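You operate a simulated robot arm through the tools that you are given. There is no shell and no other tool.

You are at the controls of a simulated robot arm. One attempt, no reset.

TASK
Close the purple drain lever, refill the pot to about Max, reset, test lamps.
Fine: pot cap open for the fill; feed valve and cap end closed; isolator stays on; press no other button; leave the floor dry. Where these are worked on the way, their far stop is far enough and under half their travel is too little: pot cap.

Only the result counts: the job must be done as asked and must still hold three seconds after the hand-in. Knocking over, shifting, dropping, spilling or breaking anything else fails it. A push-on lid holds only when it is set on centred and level and pressed home; a screw cap is set on level and turned clockwise until tight.

THE ROBOT
A 7-joint arm with a three-finger gripper, fixed in place. Base frame: the origin is on the floor under the middle of its stand, x ahead of it, y to its left, z up. Lengths are in mm, angles in rad, forces in N, time in s.
It reaches about 1342 mm from its shoulder. Its first joint turns from -2.897 to 2.897 rad. Payload 2.69 kg.
The tool frame sits at the grasp point between the pads (the TCP): z along the fingers, y along the line on which they close. The tips reach 30 mm beyond it. The gripper opens to 128 mm; its body begins 117 mm behind the TCP.
Orientation is told as [roll, pitch, yaw] about the base's x, y, z axes, in that order, counted from this pose: with the fingers straight down and closing along the base's y, the tool's x points along the base's -x, its y along +y and its z along -z.

THE INTERFACE
- The arm moves only by the tool jog_arm. Its argument "commands" is a list of rows, each a list of 7 numbers: the turn, a rotation vector about the base's x, y, z in units of 180 degrees (1.0 is 180 degrees), then the shift along the base's x, y, z in units of 300 mm (1.0 is 300 mm), then the finger opening in mm, from 0 to 128. In form: [[wx, wy, wz, dx, dy, dz, jaw], ...]. A call has 1 to 20 rows; each row is the pose to reach, as a shift and turn from the pose commanded when the call began. A call with a number of a shift or a turn outside -1 to 1 is refused whole. A row lasts 0.2 s, in which the tool goes at most 50 mm and 0.15 rad; a call with a longer step from one row to the next is refused whole, and so is a gripper value outside its range. Where a pose cannot be reached the arm comes as near as it can. A force on the tool above 90 N (or 10 N above the force at the start of the call, whichever is more), or a blocked arm, ends the call early, and 0.2 s more pass. Each finger travels about 127 mm/s and halts on what it meets, pressing with about 31 N; the grip force reading is that of the motor and also rises with nothing between the fingers. The clock runs only during rows and for 0.2 s after the last one: add rows that repeat a pose to give the fingers time. The reply holds the time, the measured pose of the TCP, the force on the tool along the base axes, the opening and the grip force, in the units named above and with some noise, with the torque about the TCP (base axes, N m) and any sound that the robot's microphone picked up.
- Cameras (640 x 400 px; columns grow to the right, rows downward): "scene" is fixed at [399.6, -501.4, 1613.3]; the picture's right is [-0.89, 0.45, 0.00], its down [0.31, 0.61, -0.72] and it looks along [-0.33, -0.64, -0.69] (base axes); focal length 214 px, centre (320, 200). "wrist" rides on the gripper at [58, 54, -131] in the tool frame; the picture's right is [-0.68, 0.74, 0.00], its down [-0.62, -0.57, -0.55] and it looks along [-0.40, -0.37, 0.84] (tool axes); focal length 234 px, centre (320, 200). There is no depth. A picture from a camera that has moved, and an enlarged one, comes with that camera's place and axes in the base frame and with its lens.
- camera(camera): a new picture of that camera. The clock stands still meanwhile.
- move_column(by): moves the trunk up (or, below 0, down) by that many mm; the arm rides with it, the base frame stays. It gives what a move gives, with no picture.
- inspect(camera, box): a new picture of the part [left, top, right, bottom] of that camera's present view, enlarged. The clock stands still meanwhile.
- sign_off(): hands the job in; it is judged then, once.

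Places have to be worked out from the pictures, the camera data and where the tool is seen. Open the gripper and draw the arm clear of the work before you hand the job in, unless the task says otherwise.

The tools are called after "Request:" as a command line: name --pt "numbers of a row" for each row, then --argument value for the rest, lists and objects as JSON in quotes. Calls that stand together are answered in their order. jog_arm: Moves the arm, as the interface text tells. Its arguments: {"type":"object","properties":{"commands":{"type":"array","items":{"type":"array","items":{"type":"number"}}}},"required":["commands"]} The other tools are called the same way: move_column (by) moves the trunk up or down; camera (camera) takes a picture; inspect (camera, box) takes an enlarged picture of a part of a camera's view; sign_off () hands the job in.

At the start:

```text
clock: 0.0
eef_pos: [487.9, -338.0, 1617.2]
ee_rot: [0.001, 0.001, -0.001]
ft_force: [0.0, 0.6, 0.7]
ft_torque: [0.02, -0.01, 0.01]
gripper_width: 127.9
grasp_force: 0.0
trunk travel left (down, up): [-175.0, 175.0]
```

scene: 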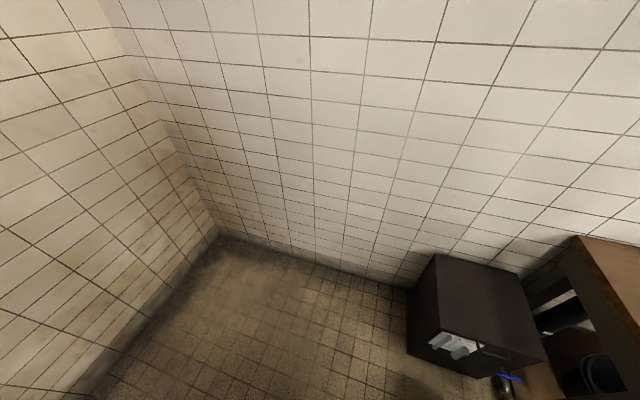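
wrist: 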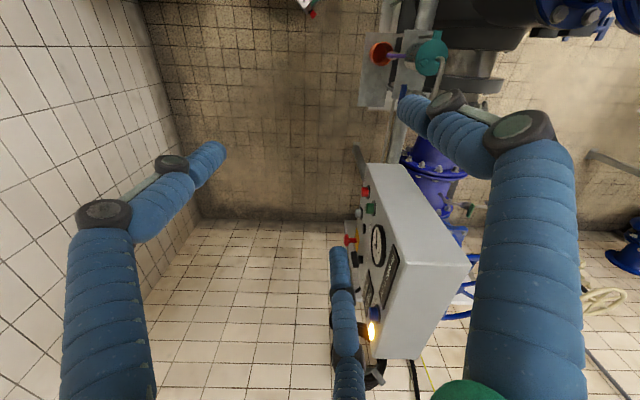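

I'll start by taking fresh pictures from both cameras, because the scene view seems to miss the work area and the wrist view shows a panel and a valve.

Request:
camera --camera "wrist"

Request:
inspect --camera "wrist" --box '[320, 150, 480, 400]'

Request:
inspect --camera "wrist" --box '[280, 0, 500, 138]'

Request:
inspect --camera "scene" --box '[400, 230, 640, 400]'

```text
taken
camera wrist: at [429.2, -284.1, 1747.0], right [0.68, 0.74, 0.0], down [0.62, -0.57, 0.55], along [0.4, -0.37, -0.84], focal length 234 px, centre (320, 200)
```

wrist: 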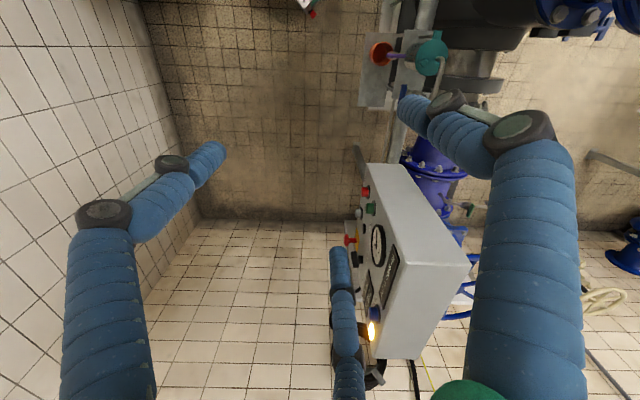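

```text
1.60 times, centred on (400, 275) of wrist
camera zoom: at [429.2, -284.1, 1747.0], right [0.68, 0.74, 0.0], down [0.62, -0.57, 0.55], along [0.4, -0.37, -0.84], focal length 375 px, centre (192, 80)
```

zoom: 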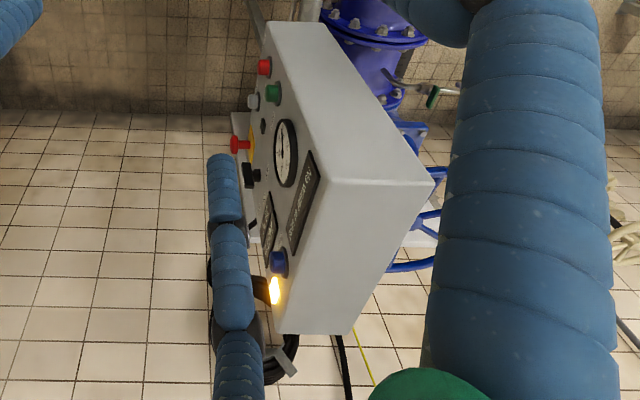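

```text
2.90 times, centred on (390, 69) of wrist
camera zoom: at [429.2, -284.1, 1747.0], right [0.68, 0.74, 0.0], down [0.62, -0.57, 0.55], along [0.4, -0.37, -0.84], focal length 679 px, centre (117, 580)
```

zoom: 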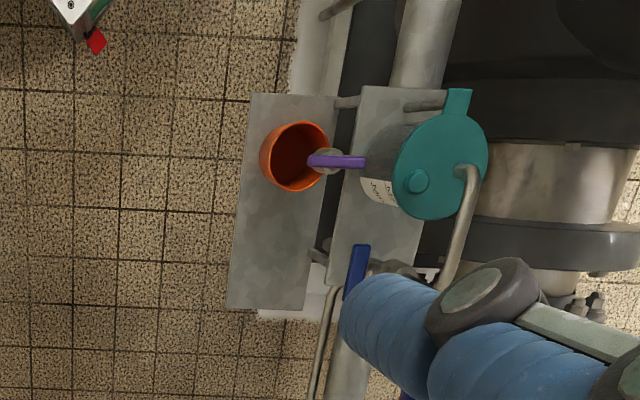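

```text
2.35 times, centred on (520, 315) of scene
camera zoom: at [399.6, -501.4, 1613.3], right [-0.89, 0.45, 0.0], down [0.31, 0.61, -0.72], along [-0.33, -0.64, -0.69], focal length 505 px, centre (-151, -71)
```

zoom: 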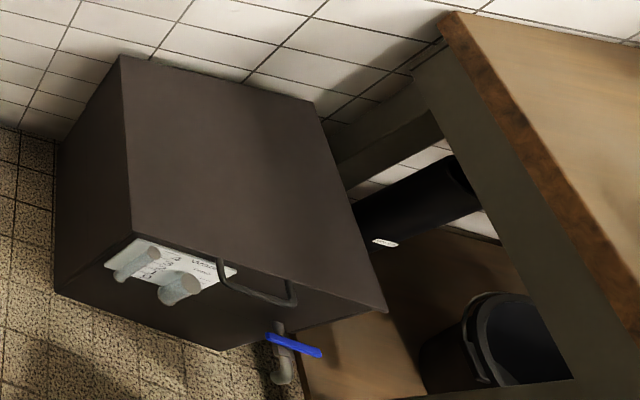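

The wrist camera shows the teal-capped pot, the purple lever over an orange cup, a blue lever and the panel. I'll shift the arm back and left while staying high, to get a second view for triangulation.

Request:
jog_arm --pt "0 0 0 -0.1 0.1 0 128" --pt "0 0 0 -0.2 0.2 0 128" --pt "0 0 0 -0.3 0.3 0 128" --pt "0 0 0 -0.4 0.4 0 128" --pt "0 0 0 -0.5 0.5 0 128" --pt "0 0 0 -0.5 0.6 0 128" --pt "0 0 0 -0.5 0.7 0 128"

Request:
camera --camera "wrist"

Request:
camera --camera "scene"

```text
clock: 1.6
eef_pos: [337.5, -126.5, 1616.3]
ee_rot: [-0.001, 0.001, 0.0]
ft_force: [0.8, -0.1, 0.1]
ft_torque: [0.04, 0.02, 0.02]
gripper_width: 127.9
grasp_force: 0.1
trunk travel left (down, up): [-175.0, 175.0]
```

```text
taken
camera wrist: at [278.4, -73.3, 1747.0], right [0.68, 0.74, 0.0], down [0.62, -0.57, 0.55], along [0.4, -0.37, -0.84], focal length 234 px, centre (320, 200)
```

wrist: 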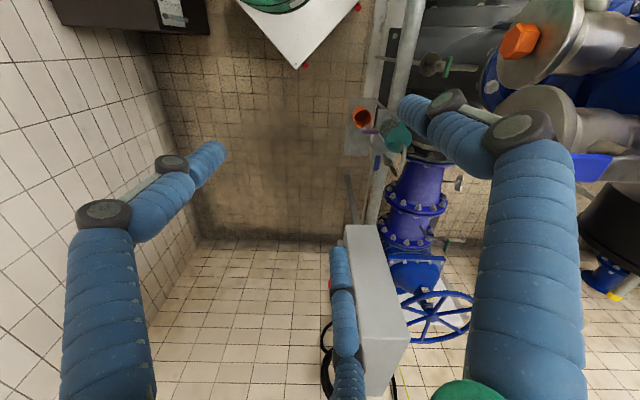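

```text
taken
```

scene: 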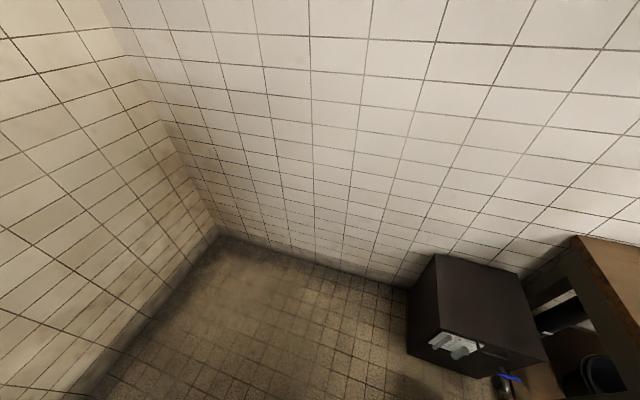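

From two views I put the pot cap near (680,-44,892). The panel is a box yawed 45° with its face normal toward (-0.7,-0.7,0), spanning z≈1074–1474. I'll lower the arm over the open space to look at the pot more closely.

Request:
jog_arm --pt "0 0 0 0.03 0.07 -0.12 128" --pt "0 0 0 0.06 0.14 -0.24 128" --pt "0 0 0 0.09 0.21 -0.36 128" --pt "0 0 0 0.12 0.28 -0.48 128" --pt "0 0 0 0.16 0.35 -0.6 128" --pt "0 0 0 0.2 0.42 -0.72 128"

Request:
camera --camera "wrist"

Request:
inspect --camera "wrist" --box '[320, 60, 480, 160]'

```text
clock: 3.0
eef_pos: [397.2, -2.3, 1399.9]
ee_rot: [-0.001, 0.0, -0.001]
ft_force: [0.4, 0.6, 0.5]
ft_torque: [-0.01, 0.03, 0.0]
gripper_width: 127.8
grasp_force: 0.1
trunk travel left (down, up): [-175.0, 175.0]
```

```text
taken
camera wrist: at [338.1, 51.4, 1530.5], right [0.68, 0.74, 0.0], down [0.62, -0.57, 0.55], along [0.4, -0.37, -0.84], focal length 234 px, centre (320, 200)
```

wrist: 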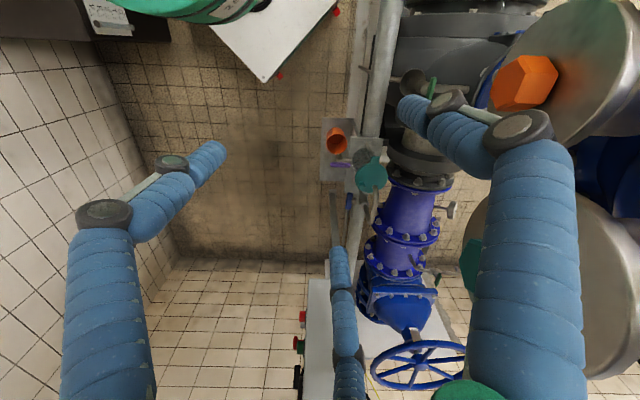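

```text
4.00 times, centred on (400, 110) of wrist
camera zoom: at [338.1, 51.4, 1530.5], right [0.68, 0.74, 0.0], down [0.62, -0.57, 0.55], along [0.4, -0.37, -0.84], focal length 937 px, centre (0, 560)
```

zoom: 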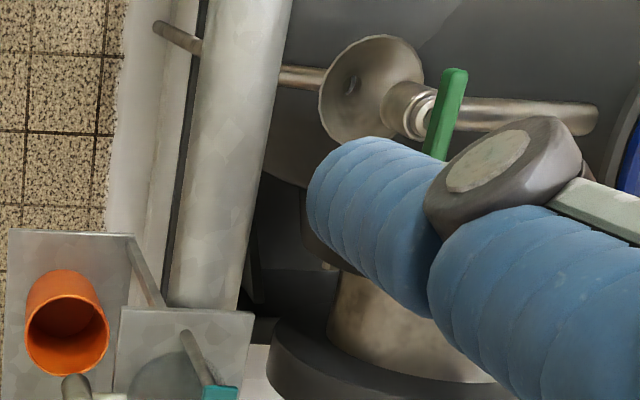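

The orange hex plug triangulates to about (496,182,1272), so there is bulky equipment close on the left. I'll back off a little and yaw the wrist camera 90° to survey that side before going lower.

Request:
jog_arm --pt "0 0 0.045 -0.03 -0.03 0 128" --pt "0 0 0.09 -0.06 -0.06 0 128" --pt "0 0 0.135 -0.09 -0.09 0 128" --pt "0 0 0.18 -0.12 -0.12 0 128" --pt "0 0 0.225 -0.15 -0.15 0 128" --pt "0 0 0.27 -0.18 -0.18 0 128" --pt "0 0 0.315 -0.2 -0.2 0 128" --pt "0 0 0.36 -0.2 -0.25 0 128" --pt "0 0 0.405 -0.2 -0.3 0 128" --pt "0 0 0.45 -0.2 -0.35 0 128" --pt "0 0 0.49 -0.2 -0.4 0 128"

Request:
camera --camera "wrist"

```text
clock: 5.4
eef_pos: [337.5, -120.6, 1400.1]
ee_rot: [-0.001, 0.0, 1.54]
ft_force: [0.3, 0.2, -0.2]
ft_torque: [-0.01, 0.02, -0.02]
gripper_width: 128.1
grasp_force: 0.1
trunk travel left (down, up): [-175.0, 175.0]
```

```text
taken
camera wrist: at [282.6, -178.5, 1530.6], right [-0.72, 0.7, 0.0], down [0.58, 0.6, 0.55], along [0.38, 0.39, -0.84], focal length 234 px, centre (320, 200)
```

wrist: 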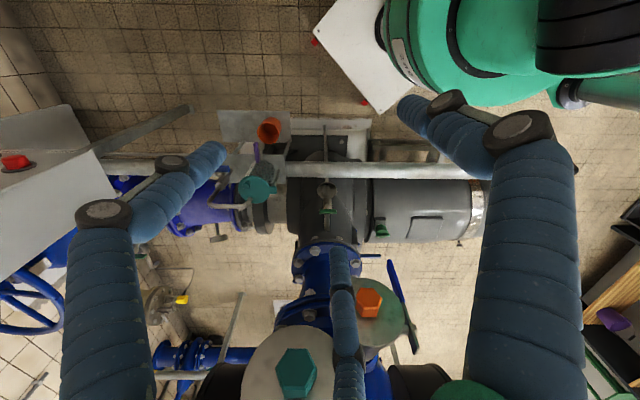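

The pump, motor and two capped vessels are visible now, with the pot at (257,190) in this picture. I'll zoom on the pot area, the panel and the vessels.

Request:
inspect --camera "wrist" --box '[200, 100, 360, 200]'

Request:
inspect --camera "wrist" --box '[180, 150, 340, 250]'

Request:
inspect --camera "wrist" --box '[140, 240, 460, 400]'

```text
4.00 times, centred on (280, 150) of wrist
camera zoom: at [282.6, -178.5, 1530.6], right [-0.72, 0.7, 0.0], down [0.58, 0.6, 0.55], along [0.38, 0.39, -0.84], focal length 937 px, centre (480, 400)
```

zoom: 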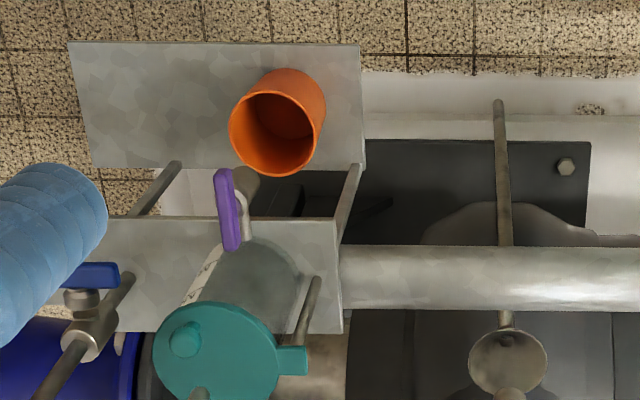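

```text
4.00 times, centred on (260, 200) of wrist
camera zoom: at [282.6, -178.5, 1530.6], right [-0.72, 0.7, 0.0], down [0.58, 0.6, 0.55], along [0.38, 0.39, -0.84], focal length 937 px, centre (560, 200)
```

zoom: 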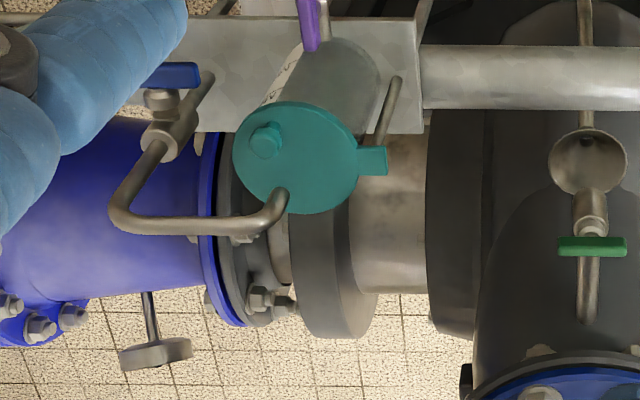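

```text
2.00 times, centred on (300, 320) of wrist
camera zoom: at [282.6, -178.5, 1530.6], right [-0.72, 0.7, 0.0], down [0.58, 0.6, 0.55], along [0.38, 0.39, -0.84], focal length 468 px, centre (360, -40)
```

zoom: 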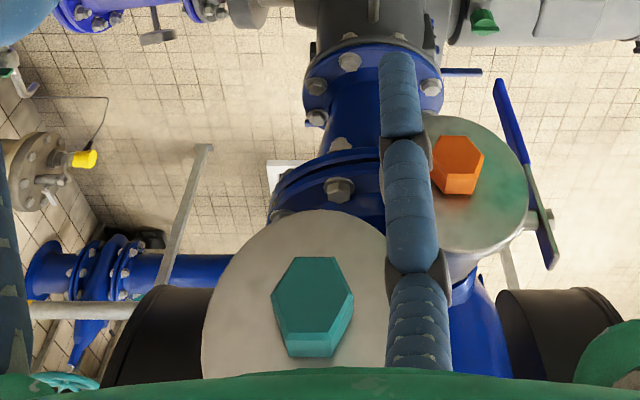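

The pot stands at about (690,-52,890), with a feed pipe on a blue-lever valve, a teal lid with a tab, and the purple drain lever below. I want the gripper horizontal, pointing along (0.7,0.7,0) with the camera on top, so I'll first turn the yaw back while moving into open space.

Request:
jog_arm --pt "0 0 -0.045 0 -0.07 0 128" --pt "0 0 -0.09 0 -0.14 0 128" --pt "0 0 -0.135 0 -0.21 0 128" --pt "0 0 -0.18 0 -0.28 0 128" --pt "0 0 -0.225 0 -0.35 0 128" --pt "0 0 -0.27 0 -0.42 0 128" --pt "0 0 -0.315 0 -0.49 0 128" --pt "0 0 -0.36 0 -0.56 0 128" --pt "0 0 -0.405 0 -0.63 0 128" --pt "0 0 -0.45 0 -0.7 0 128" --pt "0 0 -0.495 0 -0.76 0 128" --pt "0 0 -0.54 0 -0.76 0 128" --pt "0 0 -0.585 0 -0.76 0 128" --pt "0 0 -0.63 0 -0.76 0 128" --pt "0 0 -0.675 0 -0.76 0 128" --pt "0 0 -0.72 0 -0.76 0 128" --pt "0 0 -0.765 0 -0.76 0 128" --pt "0 0 -0.81 0 -0.76 0 128" --pt "0 0 -0.855 0 -0.76 0 128" --pt "0 0 -0.9 0 -0.76 0 128"

Request:
camera --camera "wrist"

```text
clock: 9.6
eef_pos: [338.0, -349.6, 1401.0]
ee_rot: [0.0, -0.001, -1.289]
ft_force: [-0.9, 0.2, 0.2]
ft_torque: [0.03, -0.03, -0.04]
gripper_width: 128.0
grasp_force: 0.1
trunk travel left (down, up): [-175.0, 175.0]
```

```text
taken
camera wrist: at [373.0, -278.7, 1531.1], right [0.89, -0.45, 0.0], down [-0.37, -0.75, 0.55], along [-0.24, -0.49, -0.84], focal length 234 px, centre (320, 200)
```

wrist: 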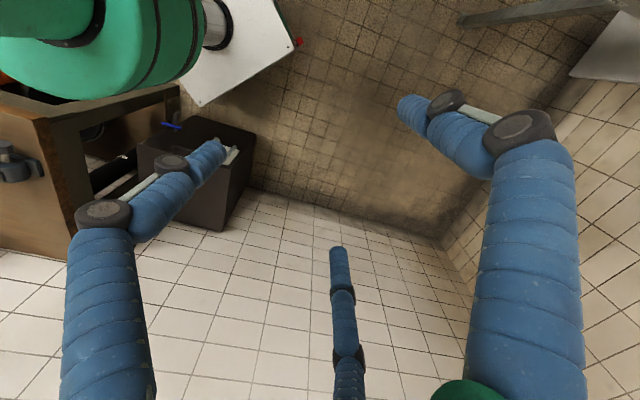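

The area here is clear: only my own stand is on the left and a cabinet is far behind. I'll finish the yaw so the camera direction points to 45°, ready for the pitch-up.

Request:
jog_arm --pt "0 0 -0.034 0 0 0 128" --pt "0 0 -0.068 0 0 0 128" --pt "0 0 -0.1011 0 0 0 128"

```text
clock: 10.4
eef_pos: [338.4, -350.0, 1401.4]
ee_rot: [0.001, 0.001, -1.607]
ft_force: [0.2, -0.7, 0.1]
ft_torque: [-0.01, 0.01, -0.03]
gripper_width: 127.7
grasp_force: 0.0
trunk travel left (down, up): [-175.0, 175.0]
```

Yaw is now -1.607 as planned. Next I'll pitch the tool 90° about (0.707,-0.707,0) so the fingers point along (0.7,0.7,0), with the camera on top.

Request:
jog_arm --pt "0.0322 -0.0322 0 0 0 -0.05 128" --pt "0.0643 -0.0643 0 0 0 -0.1 128" --pt "0.0965 -0.0965 0 0 0 -0.15 128" --pt "0.1286 -0.1286 0 0 0 -0.2 128" --pt "0.1607 -0.1607 0 0 0 -0.25 128" --pt "0.1929 -0.1929 0 0 0 -0.3 128" --pt "0.225 -0.225 0 0 0 -0.35 128" --pt "0.2572 -0.2572 0 0 0 -0.4 128" --pt "0.2893 -0.2893 0 0 0 -0.45 128" --pt "0.3215 -0.3215 0 0 0 -0.5 128" --pt "0.35355 -0.35355 0 0 0 -0.55 128"

Request:
camera --camera "wrist"

```text
clock: 12.8
eef_pos: [338.2, -349.9, 1235.3]
ee_rot: [1.573, 0.819, -0.783]
ft_force: [-0.5, -0.4, -0.5]
ft_torque: [-0.01, 0.0, 0.02]
gripper_width: 128.1
grasp_force: 0.1
trunk travel left (down, up): [-175.0, 175.0]
```

```text
taken
camera wrist: at [244.7, -442.3, 1314.4], right [0.71, -0.71, 0.01], down [-0.38, -0.39, -0.84], along [0.6, 0.59, -0.55], focal length 234 px, centre (320, 200)
```

wrist: 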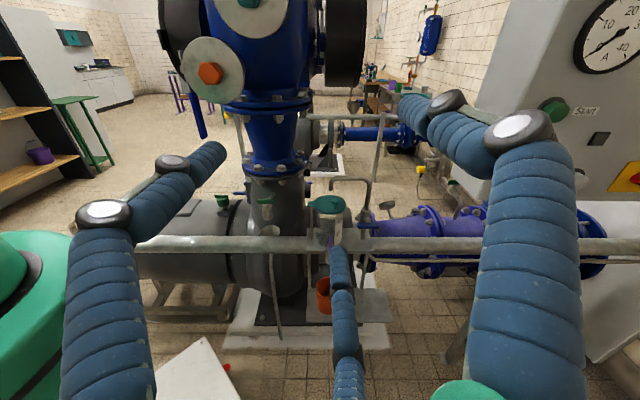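

This view is upright and very useful: the panel, rail, pot and pump are all square to my 45° direction. I place the pot lid near (668,-55,925) and the rail near z=767, so I'll move in closer and lower.

Request:
jog_arm --pt "0 0 0 0.08 0.062 -0.09 128" --pt "0 0 0 0.16 0.124 -0.18 128" --pt "0 0 0 0.24 0.186 -0.27 128" --pt "0 0 0 0.32 0.248 -0.36 128" --pt "0 0 0 0.4 0.31 -0.45 128" --pt "0 0 0 0.48 0.372 -0.54 128" --pt "0 0 0 0.55 0.43 -0.617 128"

Request:
camera --camera "wrist"

Request:
inspect --camera "wrist" --box '[240, 130, 480, 280]'

```text
clock: 14.4
eef_pos: [503.1, -220.7, 1051.8]
ee_rot: [1.571, 0.821, -0.786]
ft_force: [-1.0, 0.2, 0.4]
ft_torque: [-0.03, 0.04, -0.01]
gripper_width: 127.7
grasp_force: 0.1
trunk travel left (down, up): [-175.0, 175.0]
```

```text
taken
camera wrist: at [409.4, -313.0, 1129.5], right [0.71, -0.71, 0.01], down [-0.38, -0.39, -0.84], along [0.59, 0.59, -0.55], focal length 234 px, centre (320, 200)
```

wrist: 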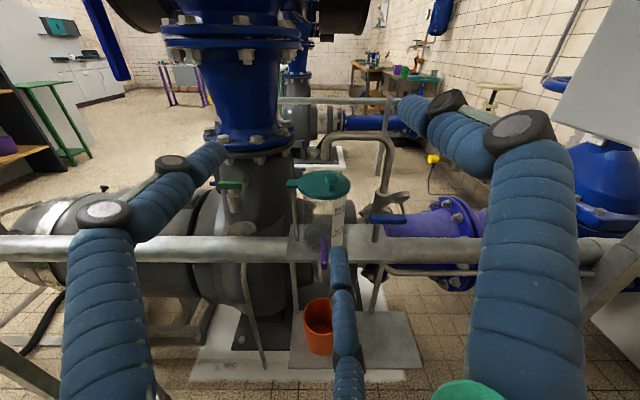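

```text
2.67 times, centred on (360, 205) of wrist
camera zoom: at [409.4, -313.0, 1129.5], right [0.71, -0.71, 0.01], down [-0.38, -0.39, -0.84], along [0.59, 0.59, -0.55], focal length 624 px, centre (213, 187)
```

zoom: 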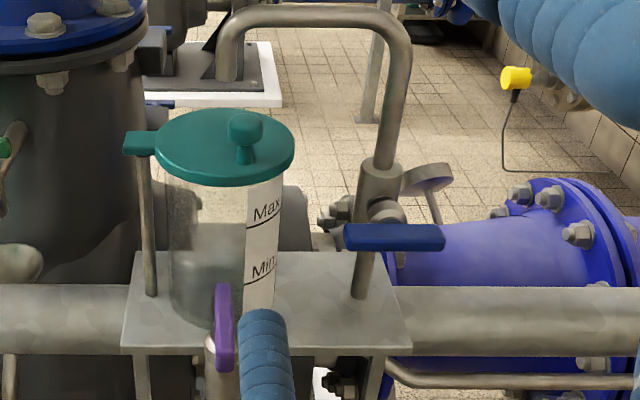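

The pot details are now clear: a Max/Min label, a lid with a knob and an arm onto a left post, the feed spout arching over it, a blue feed lever, and the purple drain lever hidden behind a finger. I'll shift right and lower for a second close view.

Request:
jog_arm --pt "0 0 0 0.02 -0.06 -0.1 128" --pt "0 0 0 0.04 -0.12 -0.2 128" --pt "0 0 0 0.06 -0.17 -0.3 128" --pt "0 0 0 0.078 -0.219 -0.407 128"

Request:
camera --camera "wrist"

Request:
inspect --camera "wrist" --box '[200, 80, 360, 180]'

Request:
inspect --camera "wrist" --box '[200, 160, 360, 260]'

```text
clock: 15.4
eef_pos: [525.8, -285.8, 929.9]
ee_rot: [1.571, 0.821, -0.785]
ft_force: [-0.6, 0.6, 0.2]
ft_torque: [-0.02, 0.02, -0.04]
gripper_width: 128.0
grasp_force: 0.0
trunk travel left (down, up): [-175.0, 175.0]
```

```text
taken
camera wrist: at [432.3, -378.7, 1007.5], right [0.71, -0.71, 0.01], down [-0.38, -0.39, -0.84], along [0.59, 0.59, -0.55], focal length 234 px, centre (320, 200)
```

wrist: 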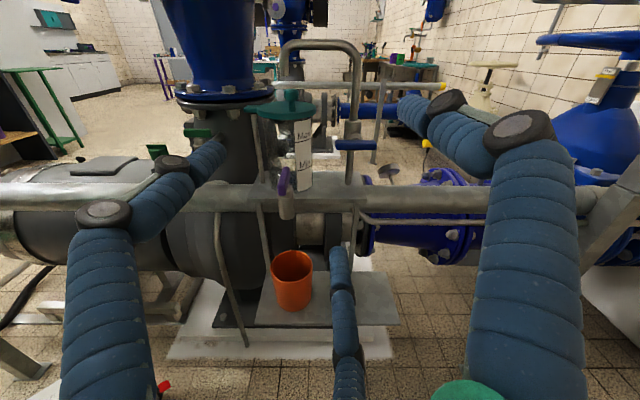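

```text
4.00 times, centred on (280, 130) of wrist
camera zoom: at [432.3, -378.7, 1007.5], right [0.71, -0.71, 0.01], down [-0.38, -0.39, -0.84], along [0.59, 0.59, -0.55], focal length 937 px, centre (480, 480)
```

zoom: 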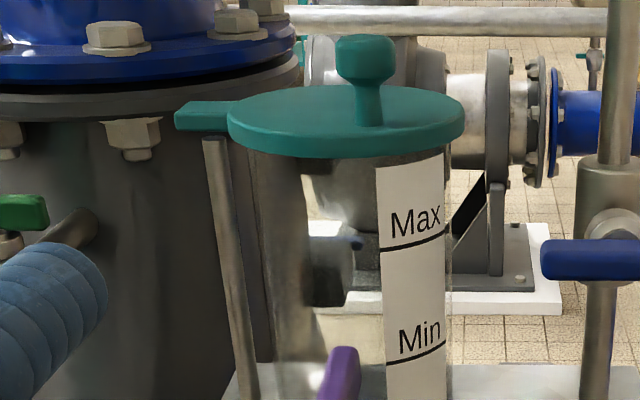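

```text
4.00 times, centred on (280, 210) of wrist
camera zoom: at [432.3, -378.7, 1007.5], right [0.71, -0.71, 0.01], down [-0.38, -0.39, -0.84], along [0.59, 0.59, -0.55], focal length 937 px, centre (480, 160)
```

zoom: 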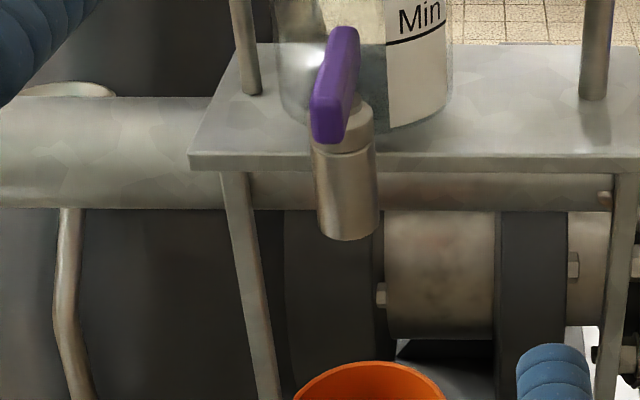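

The geometry now triangulates well, using s along (0.707,0.707), r along (0.707,-0.707) and z. The lid centre is at s=439, r=519, z=924; the knob is at s=412, r=531, z=951; the swing post is at s=437, r=462. I'll close the fingers here in free space to see what their closed shape looks like.

Request:
jog_arm --pt "0 0 0 0 0 0 100" --pt "0 0 0 0 0 0 60" --pt "0 0 0 0 0 0 20" --pt "0 0 0 0 0 0 0" --pt "0 0 0 0 0 0 0" --pt "0 0 0 0 0 0 0"

Request:
camera --camera "wrist"

```text
clock: 16.8
eef_pos: [526.2, -285.6, 928.1]
ee_rot: [1.572, 0.819, -0.784]
ft_force: [-0.5, 0.8, -1.6]
ft_torque: [-0.05, -0.01, 0.0]
gripper_width: 2.0
grasp_force: 30.9
trunk travel left (down, up): [-175.0, 175.0]
```

```text
taken
camera wrist: at [432.3, -378.8, 1007.8], right [0.71, -0.71, 0.01], down [-0.38, -0.39, -0.84], along [0.59, 0.59, -0.55], focal length 234 px, centre (320, 200)
```

wrist: 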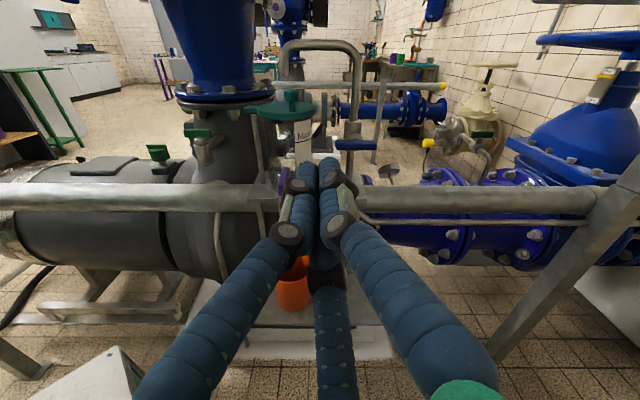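

Closed, the fingers converge into a cluster about 50 mm wide around the tool axis. I'll zoom in on the tips to learn their exact shape and the tip line.

Request:
inspect --camera "wrist" --box '[240, 130, 400, 260]'

Request:
inspect --camera "wrist" --box '[220, 30, 400, 140]'

```text
3.08 times, centred on (320, 195) of wrist
camera zoom: at [432.3, -378.8, 1007.8], right [0.71, -0.71, 0.01], down [-0.38, -0.39, -0.84], along [0.59, 0.59, -0.55], focal length 720 px, centre (320, 215)
```

zoom: 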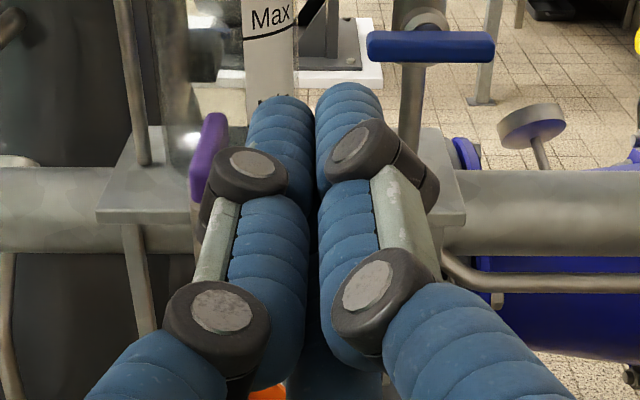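

```text
3.56 times, centred on (310, 85) of wrist
camera zoom: at [432.3, -378.8, 1007.8], right [0.71, -0.71, 0.01], down [-0.38, -0.39, -0.84], along [0.59, 0.59, -0.55], focal length 833 px, centre (356, 609)
```

zoom: 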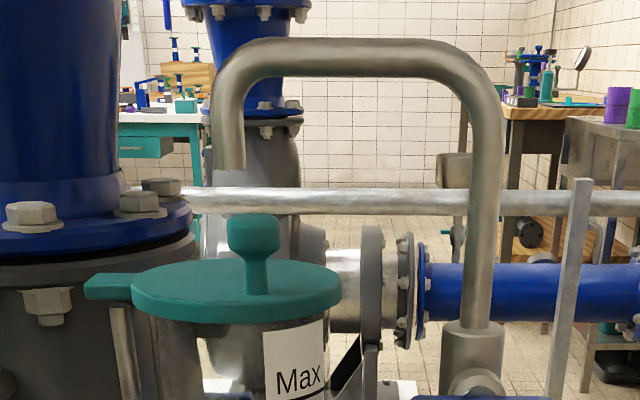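

The purple lever lies along s from 325 to 385 at r≈518, z≈837, with its hub near s≈348, so it is in line with the flow (open). I'll approach its near short end from the right with closed fingers, stopping short of contact.

Request:
jog_arm --pt "0 0 0 0.046 0.064 -0.079 0" --pt "0 0 0 0.092 0.128 -0.158 0" --pt "0 0 0 0.137 0.193 -0.235 0" --pt "0 0 0 0.19 0.246 -0.235 0" --pt "0 0 0 0.243 0.299 -0.235 0" --pt "0 0 0 0.297 0.353 -0.235 0"

Request:
inspect --camera "wrist" --box '[200, 100, 440, 250]'

```text
clock: 18.2
eef_pos: [615.9, -179.7, 858.9]
ee_rot: [1.572, 0.82, -0.785]
ft_force: [0.4, 0.5, -0.2]
ft_torque: [0.02, 0.01, 0.0]
gripper_width: 2.2
grasp_force: 30.8
trunk travel left (down, up): [-175.0, 175.0]
```

```text
2.67 times, centred on (320, 175) of wrist
camera zoom: at [522.2, -272.4, 937.0], right [0.71, -0.71, 0.01], down [-0.38, -0.39, -0.84], along [0.59, 0.59, -0.55], focal length 624 px, centre (320, 267)
```

zoom: 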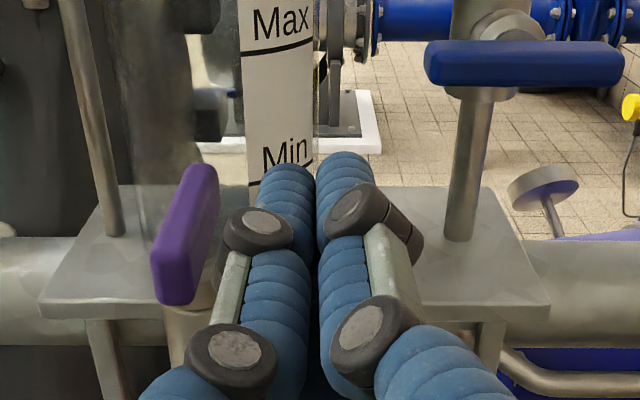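

The tips are now to the right of the purple lever, which matches my estimate (r≈521, s 324–381). I'll push the short end toward the left in small steps and watch the force.

Request:
jog_arm --pt "0 0 0 -0.0236 0.0236 0 0" --pt "0 0 0 -0.0354 0.0354 0 0" --pt "0 0 0 -0.0472 0.0472 0 0" --pt "0 0 0 -0.059 0.059 0 0" --pt "0 0 0 -0.0707 0.0707 0 0"

Request:
inspect --camera "wrist" --box '[200, 100, 440, 250]'

```text
clock: 19.4
eef_pos: [594.0, -157.9, 858.3]
ee_rot: [1.571, 0.822, -0.786]
ft_force: [-0.6, 0.4, -0.6]
ft_torque: [-0.01, -0.02, 0.0]
gripper_width: 2.1
grasp_force: 30.9
trunk travel left (down, up): [-175.0, 175.0]
```

```text
2.67 times, centred on (320, 175) of wrist
camera zoom: at [500.9, -251.3, 936.3], right [0.71, -0.71, 0.01], down [-0.38, -0.39, -0.84], along [0.59, 0.59, -0.55], focal length 624 px, centre (320, 267)
```

zoom: 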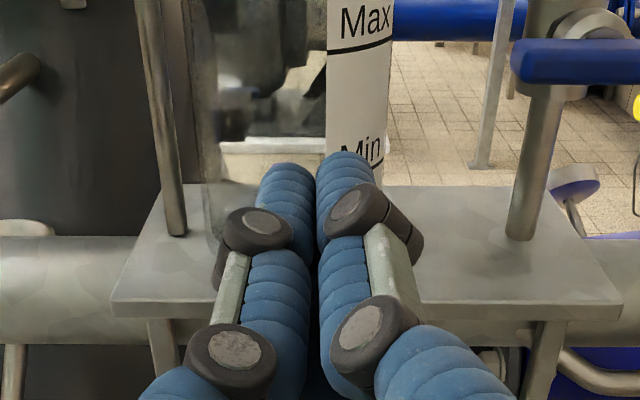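

There is no contact force yet at r≈532. I'll continue leftward in finer steps.

Request:
jog_arm --pt "0 0 0 -0.008 0.008 0 0" --pt "0 0 0 -0.016 0.016 0 0" --pt "0 0 0 -0.024 0.024 0 0" --pt "0 0 0 -0.032 0.032 0 0"

```text
clock: 20.4
eef_pos: [586.1, -149.7, 860.3]
ee_rot: [1.576, 0.817, -0.783]
ft_force: [6.5, -3.1, 26.1]
ft_torque: [0.48, -0.57, -0.37]
gripper_width: 2.0
grasp_force: 31.0
trunk travel left (down, up): [-175.0, 175.0]
```

The force is mostly upward (26 N), so a finger is riding on top of the lever. I'll raise the tool and look at the lever state.

Request:
jog_arm --pt "0 0 0 0 0 0.05 0" --pt "0 0 0 0 0 0.15 0" --pt "0 0 0 0.04 -0.04 0.25 0" --pt "0 0 0 0.12 -0.12 0.3 0"

Request:
inspect --camera "wrist" --box '[180, 100, 420, 250]'

```text
clock: 21.4
eef_pos: [619.6, -184.2, 948.4]
ee_rot: [1.571, 0.822, -0.785]
ft_force: [0.2, 0.1, -0.1]
ft_torque: [-0.02, 0.05, -0.09]
gripper_width: 2.0
grasp_force: 31.2
trunk travel left (down, up): [-175.0, 175.0]
```

```text
2.67 times, centred on (300, 175) of wrist
camera zoom: at [526.4, -277.0, 1027.0], right [0.71, -0.71, 0.01], down [-0.38, -0.39, -0.84], along [0.59, 0.59, -0.55], focal length 624 px, centre (373, 267)
```

zoom: 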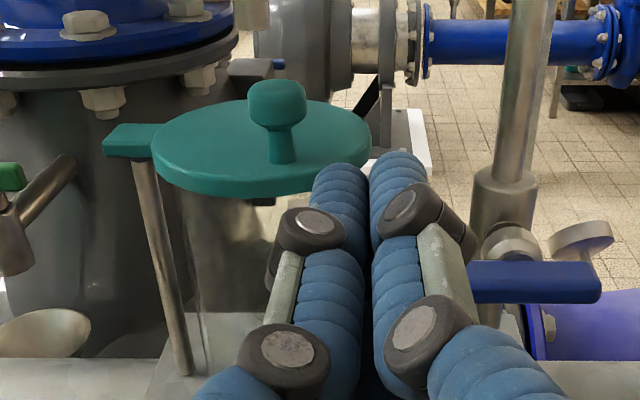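

The fingers hide the lever from here, so I'll back away toward the robot to see it.

Request:
jog_arm --pt "0 0 0 -0.08 -0.1 0.0 0" --pt "0 0 0 -0.16 -0.2 0.0 0" --pt "0 0 0 -0.22 -0.3 0.0 0"

Request:
inspect --camera "wrist" --box '[180, 100, 420, 250]'

```text
clock: 22.2
eef_pos: [552.5, -275.8, 947.5]
ee_rot: [1.571, 0.821, -0.785]
ft_force: [0.4, -0.6, -0.3]
ft_torque: [-0.01, 0.0, -0.02]
gripper_width: 2.1
grasp_force: 31.1
trunk travel left (down, up): [-175.0, 175.0]
```

```text
2.67 times, centred on (300, 175) of wrist
camera zoom: at [460.2, -368.1, 1026.7], right [0.71, -0.71, 0.01], down [-0.38, -0.39, -0.84], along [0.59, 0.59, -0.55], focal length 624 px, centre (373, 267)
```

zoom: 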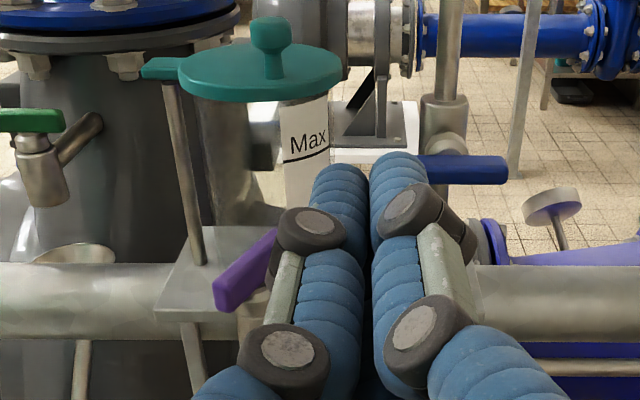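

The lever did turn clockwise by about 30°, so that direction works. I'll come back slightly higher, so that only the lowest finger touches, and keep pushing the short end left and then forward.

Request:
jog_arm --pt "0 0 0 0.003 0.067 -0.093 0" --pt "0 0 0 0.006 0.134 -0.186 0" --pt "0 0 0 0.0085 0.2003 -0.278 0" --pt "0 0 0 0.0535 0.2463 -0.278 0" --pt "0 0 0 0.0985 0.2923 -0.278 0" --pt "0 0 0 0.145 0.337 -0.278 0" --pt "0 0 0 0.133 0.349 -0.278 0" --pt "0 0 0 0.121 0.361 -0.278 0" --pt "0 0 0 0.109 0.373 -0.278 0" --pt "0 0 0 0.097 0.385 -0.278 0" --pt "0 0 0 0.085 0.397 -0.278 0"

```text
clock: 24.6
eef_pos: [579.5, -155.9, 864.8]
ee_rot: [1.571, 0.82, -0.785]
ft_force: [0.3, -0.2, -0.2]
ft_torque: [0.01, 0.01, 0.01]
gripper_width: 2.0
grasp_force: 30.9
trunk travel left (down, up): [-175.0, 175.0]
```

No contact force yet at r=520. I'll continue left to r≈505 and then press forward in small steps.

Request:
jog_arm --pt "0 0 0 -0.012 0.012 0 0" --pt "0 0 0 -0.024 0.024 0 0" --pt "0 0 0 -0.036 0.036 0 0" --pt "0 0 0 -0.026 0.046 0 0" --pt "0 0 0 -0.016 0.056 0 0" --pt "0 0 0 -0.006 0.066 0 0" --pt "0 0 0 0.002 0.074 0 0"

Request:
inspect --camera "wrist" --box '[200, 100, 440, 250]'

```text
clock: 26.2
eef_pos: [579.5, -135.3, 864.7]
ee_rot: [1.57, 0.821, -0.785]
ft_force: [0.5, -0.5, 0.0]
ft_torque: [0.0, 0.03, -0.03]
gripper_width: 1.9
grasp_force: 30.5
trunk travel left (down, up): [-175.0, 175.0]
```

```text
2.67 times, centred on (320, 175) of wrist
camera zoom: at [487.1, -227.2, 943.4], right [0.71, -0.71, 0.01], down [-0.38, -0.39, -0.84], along [0.59, 0.59, -0.55], focal length 624 px, centre (320, 267)
```

zoom: 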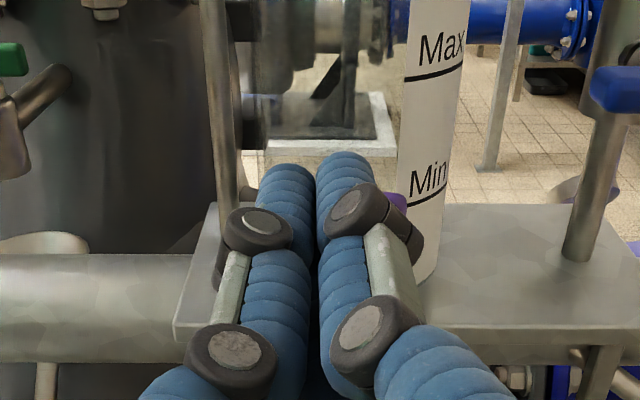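

The lever is only about 30° turned; the fingers passed above it, so its top is below my finger cluster at this height. I'll back out, drop to z≈842 and repeat the push with the whole cluster at lever height.

Request:
jog_arm --pt "0 0 0 -0.1 -0.1 0 0" --pt "0 0 0 -0.035 -0.165 0 0" --pt "0 0 0 0.025 -0.225 -0.04 0" --pt "0 0 0 0.025 -0.225 -0.076 0" --pt "0 0 0 0.095 -0.155 -0.076 0" --pt "0 0 0 0.077 -0.137 -0.076 0" --pt "0 0 0 0.065 -0.125 -0.076 0" --pt "0 0 0 0.053 -0.113 -0.076 0" --pt "0 0 0 0.041 -0.101 -0.076 0" --pt "0 0 0 0.029 -0.089 -0.076 0"

```text
clock: 28.4
eef_pos: [588.8, -161.3, 841.9]
ee_rot: [1.572, 0.821, -0.787]
ft_force: [0.3, -1.2, -0.4]
ft_torque: [0.02, 0.02, -0.02]
gripper_width: 2.2
grasp_force: 30.6
trunk travel left (down, up): [-175.0, 175.0]
```

At r=530 there is still no significant force. I'll continue left to r≈502 and then press forward.

Request:
jog_arm --pt "0 0 0 -0.0094 0.0094 0 0" --pt "0 0 0 -0.0188 0.0188 0 0" --pt "0 0 0 -0.0283 0.0283 0 0" --pt "0 0 0 -0.0377 0.0377 0 0" --pt "0 0 0 -0.0471 0.0471 0 0" --pt "0 0 0 -0.0565 0.0565 0 0" --pt "0 0 0 -0.066 0.066 0 0" --pt "0 0 0 -0.0566 0.0754 0 0" --pt "0 0 0 -0.0472 0.0848 0 0" --pt "0 0 0 -0.0378 0.0942 0 0"

Request:
inspect --camera "wrist" --box '[200, 100, 440, 250]'

```text
clock: 30.6
eef_pos: [577.9, -132.4, 841.8]
ee_rot: [1.57, 0.82, -0.786]
ft_force: [-0.3, -0.8, 0.4]
ft_torque: [-0.02, -0.02, 0.01]
gripper_width: 2.1
grasp_force: 31.2
trunk travel left (down, up): [-175.0, 175.0]
```

```text
2.67 times, centred on (320, 175) of wrist
camera zoom: at [485.0, -225.2, 921.0], right [0.71, -0.71, 0.01], down [-0.38, -0.39, -0.84], along [0.59, 0.59, -0.55], focal length 624 px, centre (320, 267)
```

zoom: 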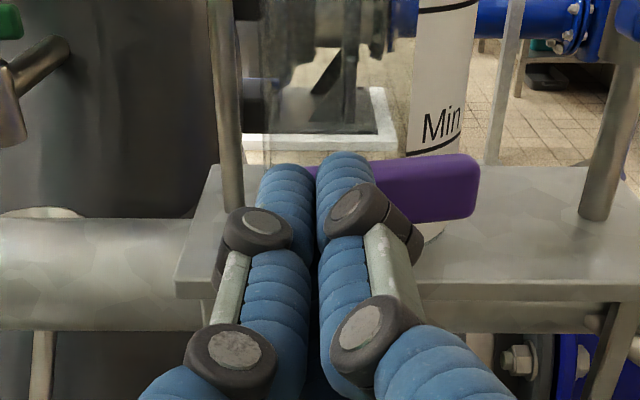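

The lever now points almost straight right. I'll press forward a few more millimetres to bring it to its closed stop, and watch the force.

Request:
jog_arm --pt "0 0 0 0.005 0.005 0 0" --pt "0 0 0 0.01 0.01 0 0" --pt "0 0 0 0.015 0.015 0 0" --pt "0 0 0 0.02 0.02 0 0"

Request:
inspect --camera "wrist" --box '[200, 100, 440, 250]'

```text
clock: 31.6
eef_pos: [582.9, -127.5, 841.8]
ee_rot: [1.571, 0.823, -0.787]
ft_force: [-24.0, -19.9, -4.8]
ft_torque: [-0.42, 0.21, 0.04]
gripper_width: 5.9
grasp_force: 31.6
trunk travel left (down, up): [-175.0, 175.0]
```

```text
2.67 times, centred on (320, 175) of wrist
camera zoom: at [489.7, -220.0, 920.5], right [0.71, -0.71, 0.01], down [-0.38, -0.39, -0.84], along [0.59, 0.59, -0.55], focal length 624 px, centre (320, 267)
```

zoom: 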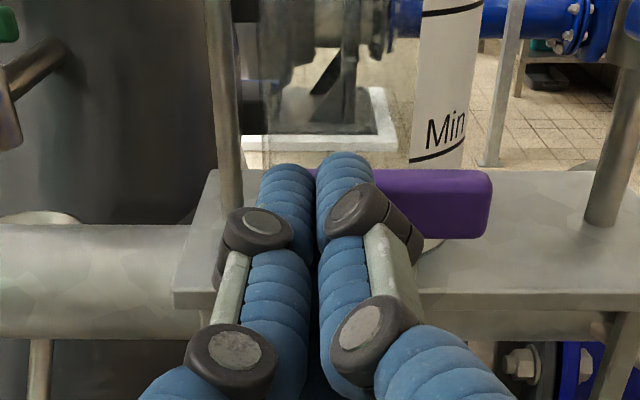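

There is firm resistance of about 31 N at the stop and the lever lies across the outlet, so the drain is closed. I'll back out and rise to knob height on the right side of the pot, then check the lever and lid.

Request:
jog_arm --pt "0 0 0 -0.072 -0.072 0 0" --pt "0 0 0 -0.145 -0.145 0 0" --pt "0 0 0 -0.217 -0.217 0 0" --pt "0 0 0 -0.16 -0.27 0.12 0" --pt "0 0 0 -0.1 -0.33 0.24 0" --pt "0 0 0 -0.042 -0.39 0.361 0"

Request:
inspect --camera "wrist" --box '[180, 60, 420, 210]'

Request:
inspect --camera "wrist" --box '[180, 140, 420, 290]'

```text
clock: 33.0
eef_pos: [571.2, -241.9, 949.2]
ee_rot: [1.571, 0.822, -0.786]
ft_force: [-0.4, 0.7, -0.3]
ft_torque: [0.0, -0.03, -0.02]
gripper_width: 2.1
grasp_force: 31.4
trunk travel left (down, up): [-175.0, 175.0]
```

```text
2.67 times, centred on (300, 135) of wrist
camera zoom: at [478.0, -335.7, 1028.1], right [0.71, -0.71, 0.01], down [-0.38, -0.39, -0.84], along [0.59, 0.59, -0.55], focal length 624 px, centre (373, 373)
```

zoom: 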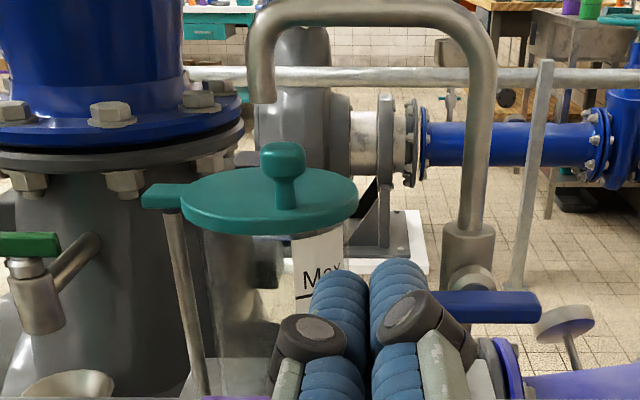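

```text
2.67 times, centred on (300, 215) of wrist
camera zoom: at [478.0, -335.7, 1028.1], right [0.71, -0.71, 0.01], down [-0.38, -0.39, -0.84], along [0.59, 0.59, -0.55], focal length 624 px, centre (373, 160)
```

zoom: 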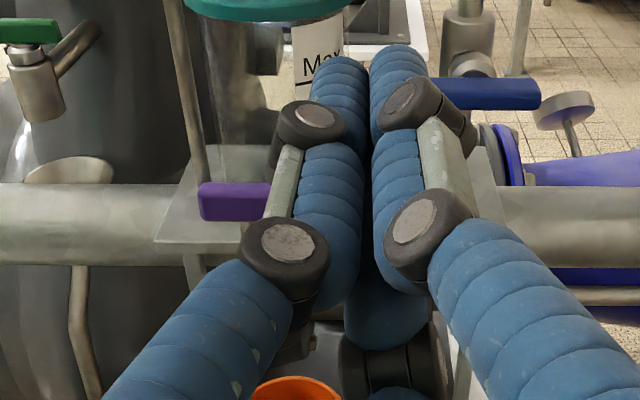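

The drain lever is across the outlet, so it is closed. The knob estimate (s≈412, r≈532, z≈954) is confirmed, so I'll go forward alongside its right, keeping the tips short of the spout.

Request:
jog_arm --pt "0 0 0 0.0955 0.0955 0 0" --pt "0 0 0 0.191 0.191 0 0" --pt "0 0 0 0.287 0.287 0 0" --pt "0 0 0 0.38 0.38 0 0"

Request:
camera --camera "wrist"

```text
clock: 34.0
eef_pos: [685.5, -128.6, 949.8]
ee_rot: [1.572, 0.82, -0.787]
ft_force: [-0.4, -0.1, 0.5]
ft_torque: [0.0, 0.02, 0.0]
gripper_width: 2.2
grasp_force: 31.7
trunk travel left (down, up): [-175.0, 175.0]
```

```text
taken
camera wrist: at [592.2, -221.1, 1028.7], right [0.71, -0.71, 0.01], down [-0.38, -0.39, -0.84], along [0.59, 0.59, -0.55], focal length 234 px, centre (320, 200)
```

wrist: 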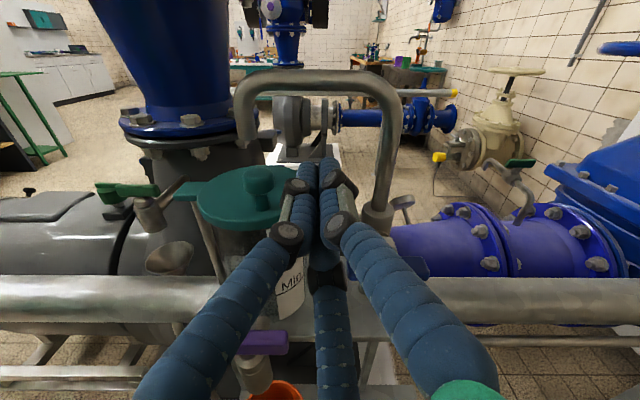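

I'm positioned just right of the knob. I'll push left in small steps to see whether the lid swings toward the front.

Request:
jog_arm --pt "0 0 0 -0.01 0.01 0 0" --pt "0 0 0 -0.02 0.02 0 0" --pt "0 0 0 -0.03 0.03 0 0" --pt "0 0 0 -0.04 0.04 0 0" --pt "0 0 0 -0.05 0.05 0 0"

Request:
inspect --camera "wrist" --box '[160, 120, 400, 270]'

```text
clock: 35.2
eef_pos: [671.4, -118.3, 950.8]
ee_rot: [1.573, 0.818, -0.791]
ft_force: [10.3, -26.1, -1.9]
ft_torque: [-0.04, 0.1, -0.29]
gripper_width: 2.1
grasp_force: 31.2
trunk travel left (down, up): [-175.0, 175.0]
```

```text
2.67 times, centred on (280, 195) of wrist
camera zoom: at [578.5, -210.0, 1029.1], right [0.7, -0.71, 0.01], down [-0.38, -0.39, -0.84], along [0.6, 0.59, -0.55], focal length 624 px, centre (427, 213)
```

zoom: 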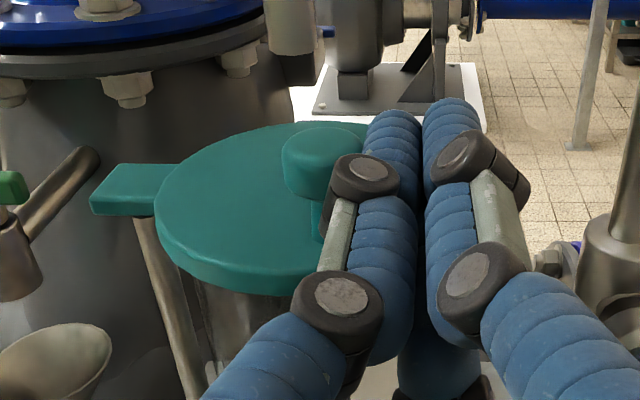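

The lid hasn't moved. The knob is touching the rounded fingertip end, which pushes it partly backward. I'll ease off, go about 10 mm deeper so that the straight finger side bears on the knob, and push left again gently.

Request:
jog_arm --pt "0 0 0 0.03 -0.03 -0.005 0" --pt "0 0 0 0.06 0.0 -0.006 0" --pt "0 0 0 0.043 0.013 -0.006 0" --pt "0 0 0 0.036 0.02 -0.006 0" --pt "0 0 0 0.029 0.027 -0.006 0" --pt "0 0 0 0.024 0.032 -0.006 0"

Request:
inspect --camera "wrist" --box '[160, 120, 400, 270]'

```text
clock: 36.6
eef_pos: [680.5, -109.6, 949.2]
ee_rot: [1.571, 0.819, -0.789]
ft_force: [16.9, -42.5, -4.4]
ft_torque: [0.05, 0.03, 0.24]
gripper_width: 1.9
grasp_force: 31.3
trunk travel left (down, up): [-175.0, 175.0]
```

```text
2.67 times, centred on (280, 195) of wrist
camera zoom: at [586.3, -201.4, 1027.2], right [0.7, -0.71, 0.01], down [-0.38, -0.39, -0.84], along [0.6, 0.59, -0.55], focal length 624 px, centre (427, 213)
```

zoom: 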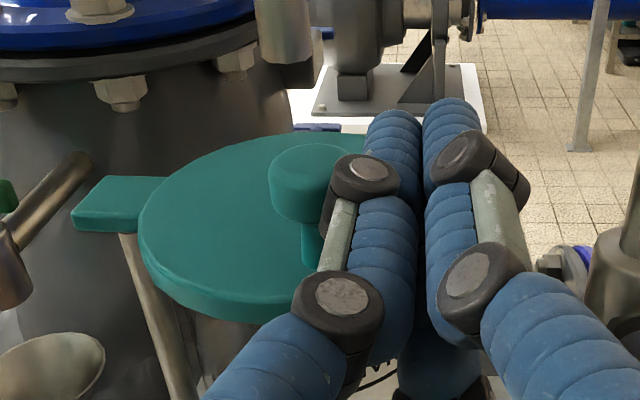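

Pressing purely left is self-locking through friction (reaction 42 N in r, −18 N in s). I'll keep some left pressure and drag toward the front along the arc around the post, to test the forward swing.

Request:
jog_arm --pt "0 0 0 -0.02 -0.006 0 0" --pt "0 0 0 -0.04 -0.012 0 0" --pt "0 0 0 -0.06 -0.017 0 0" --pt "0 0 0 -0.0825 -0.0212 0 0"

Request:
inspect --camera "wrist" --box '[160, 120, 400, 270]'

```text
clock: 37.6
eef_pos: [650.5, -107.1, 946.7]
ee_rot: [1.568, 0.823, -0.778]
ft_force: [0.4, -5.5, 5.2]
ft_torque: [-0.07, 0.13, 0.03]
gripper_width: 2.1
grasp_force: 31.5
trunk travel left (down, up): [-175.0, 175.0]
```

```text
2.67 times, centred on (280, 195) of wrist
camera zoom: at [557.7, -200.2, 1026.0], right [0.71, -0.7, 0.0], down [-0.38, -0.39, -0.84], along [0.59, 0.59, -0.55], focal length 624 px, centre (427, 213)
```

zoom: 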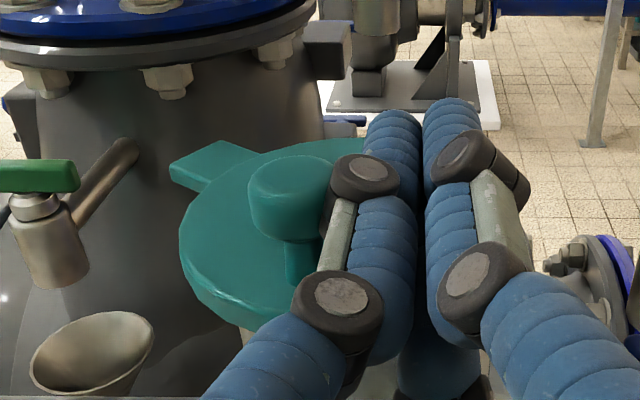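

The lid is swinging toward the front by about 30°. I'll keep following the arc leftward.

Request:
jog_arm --pt "0 0 0 -0.03 -0.012 0 0" --pt "0 0 0 -0.06 -0.015 0 0" --pt "0 0 0 -0.09 -0.006 0 0" --pt "0 0 0 -0.11 0.004 0 0" --pt "0 0 0 -0.13 0.0165 0 0"

Request:
inspect --camera "wrist" --box '[160, 120, 400, 270]'

```text
clock: 38.8
eef_pos: [613.8, -107.2, 948.6]
ee_rot: [1.571, 0.82, -0.787]
ft_force: [-0.5, -0.3, 0.1]
ft_torque: [-0.04, -0.01, -0.03]
gripper_width: 1.9
grasp_force: 31.1
trunk travel left (down, up): [-175.0, 175.0]
```

```text
2.67 times, centred on (280, 195) of wrist
camera zoom: at [520.3, -199.1, 1027.0], right [0.71, -0.71, 0.01], down [-0.38, -0.39, -0.84], along [0.59, 0.59, -0.55], focal length 624 px, centre (427, 213)
```

zoom: 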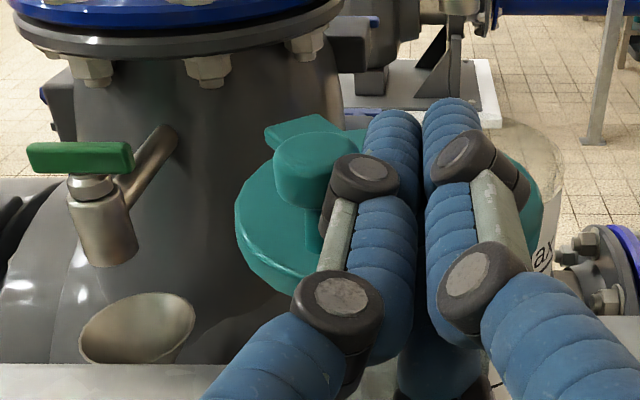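

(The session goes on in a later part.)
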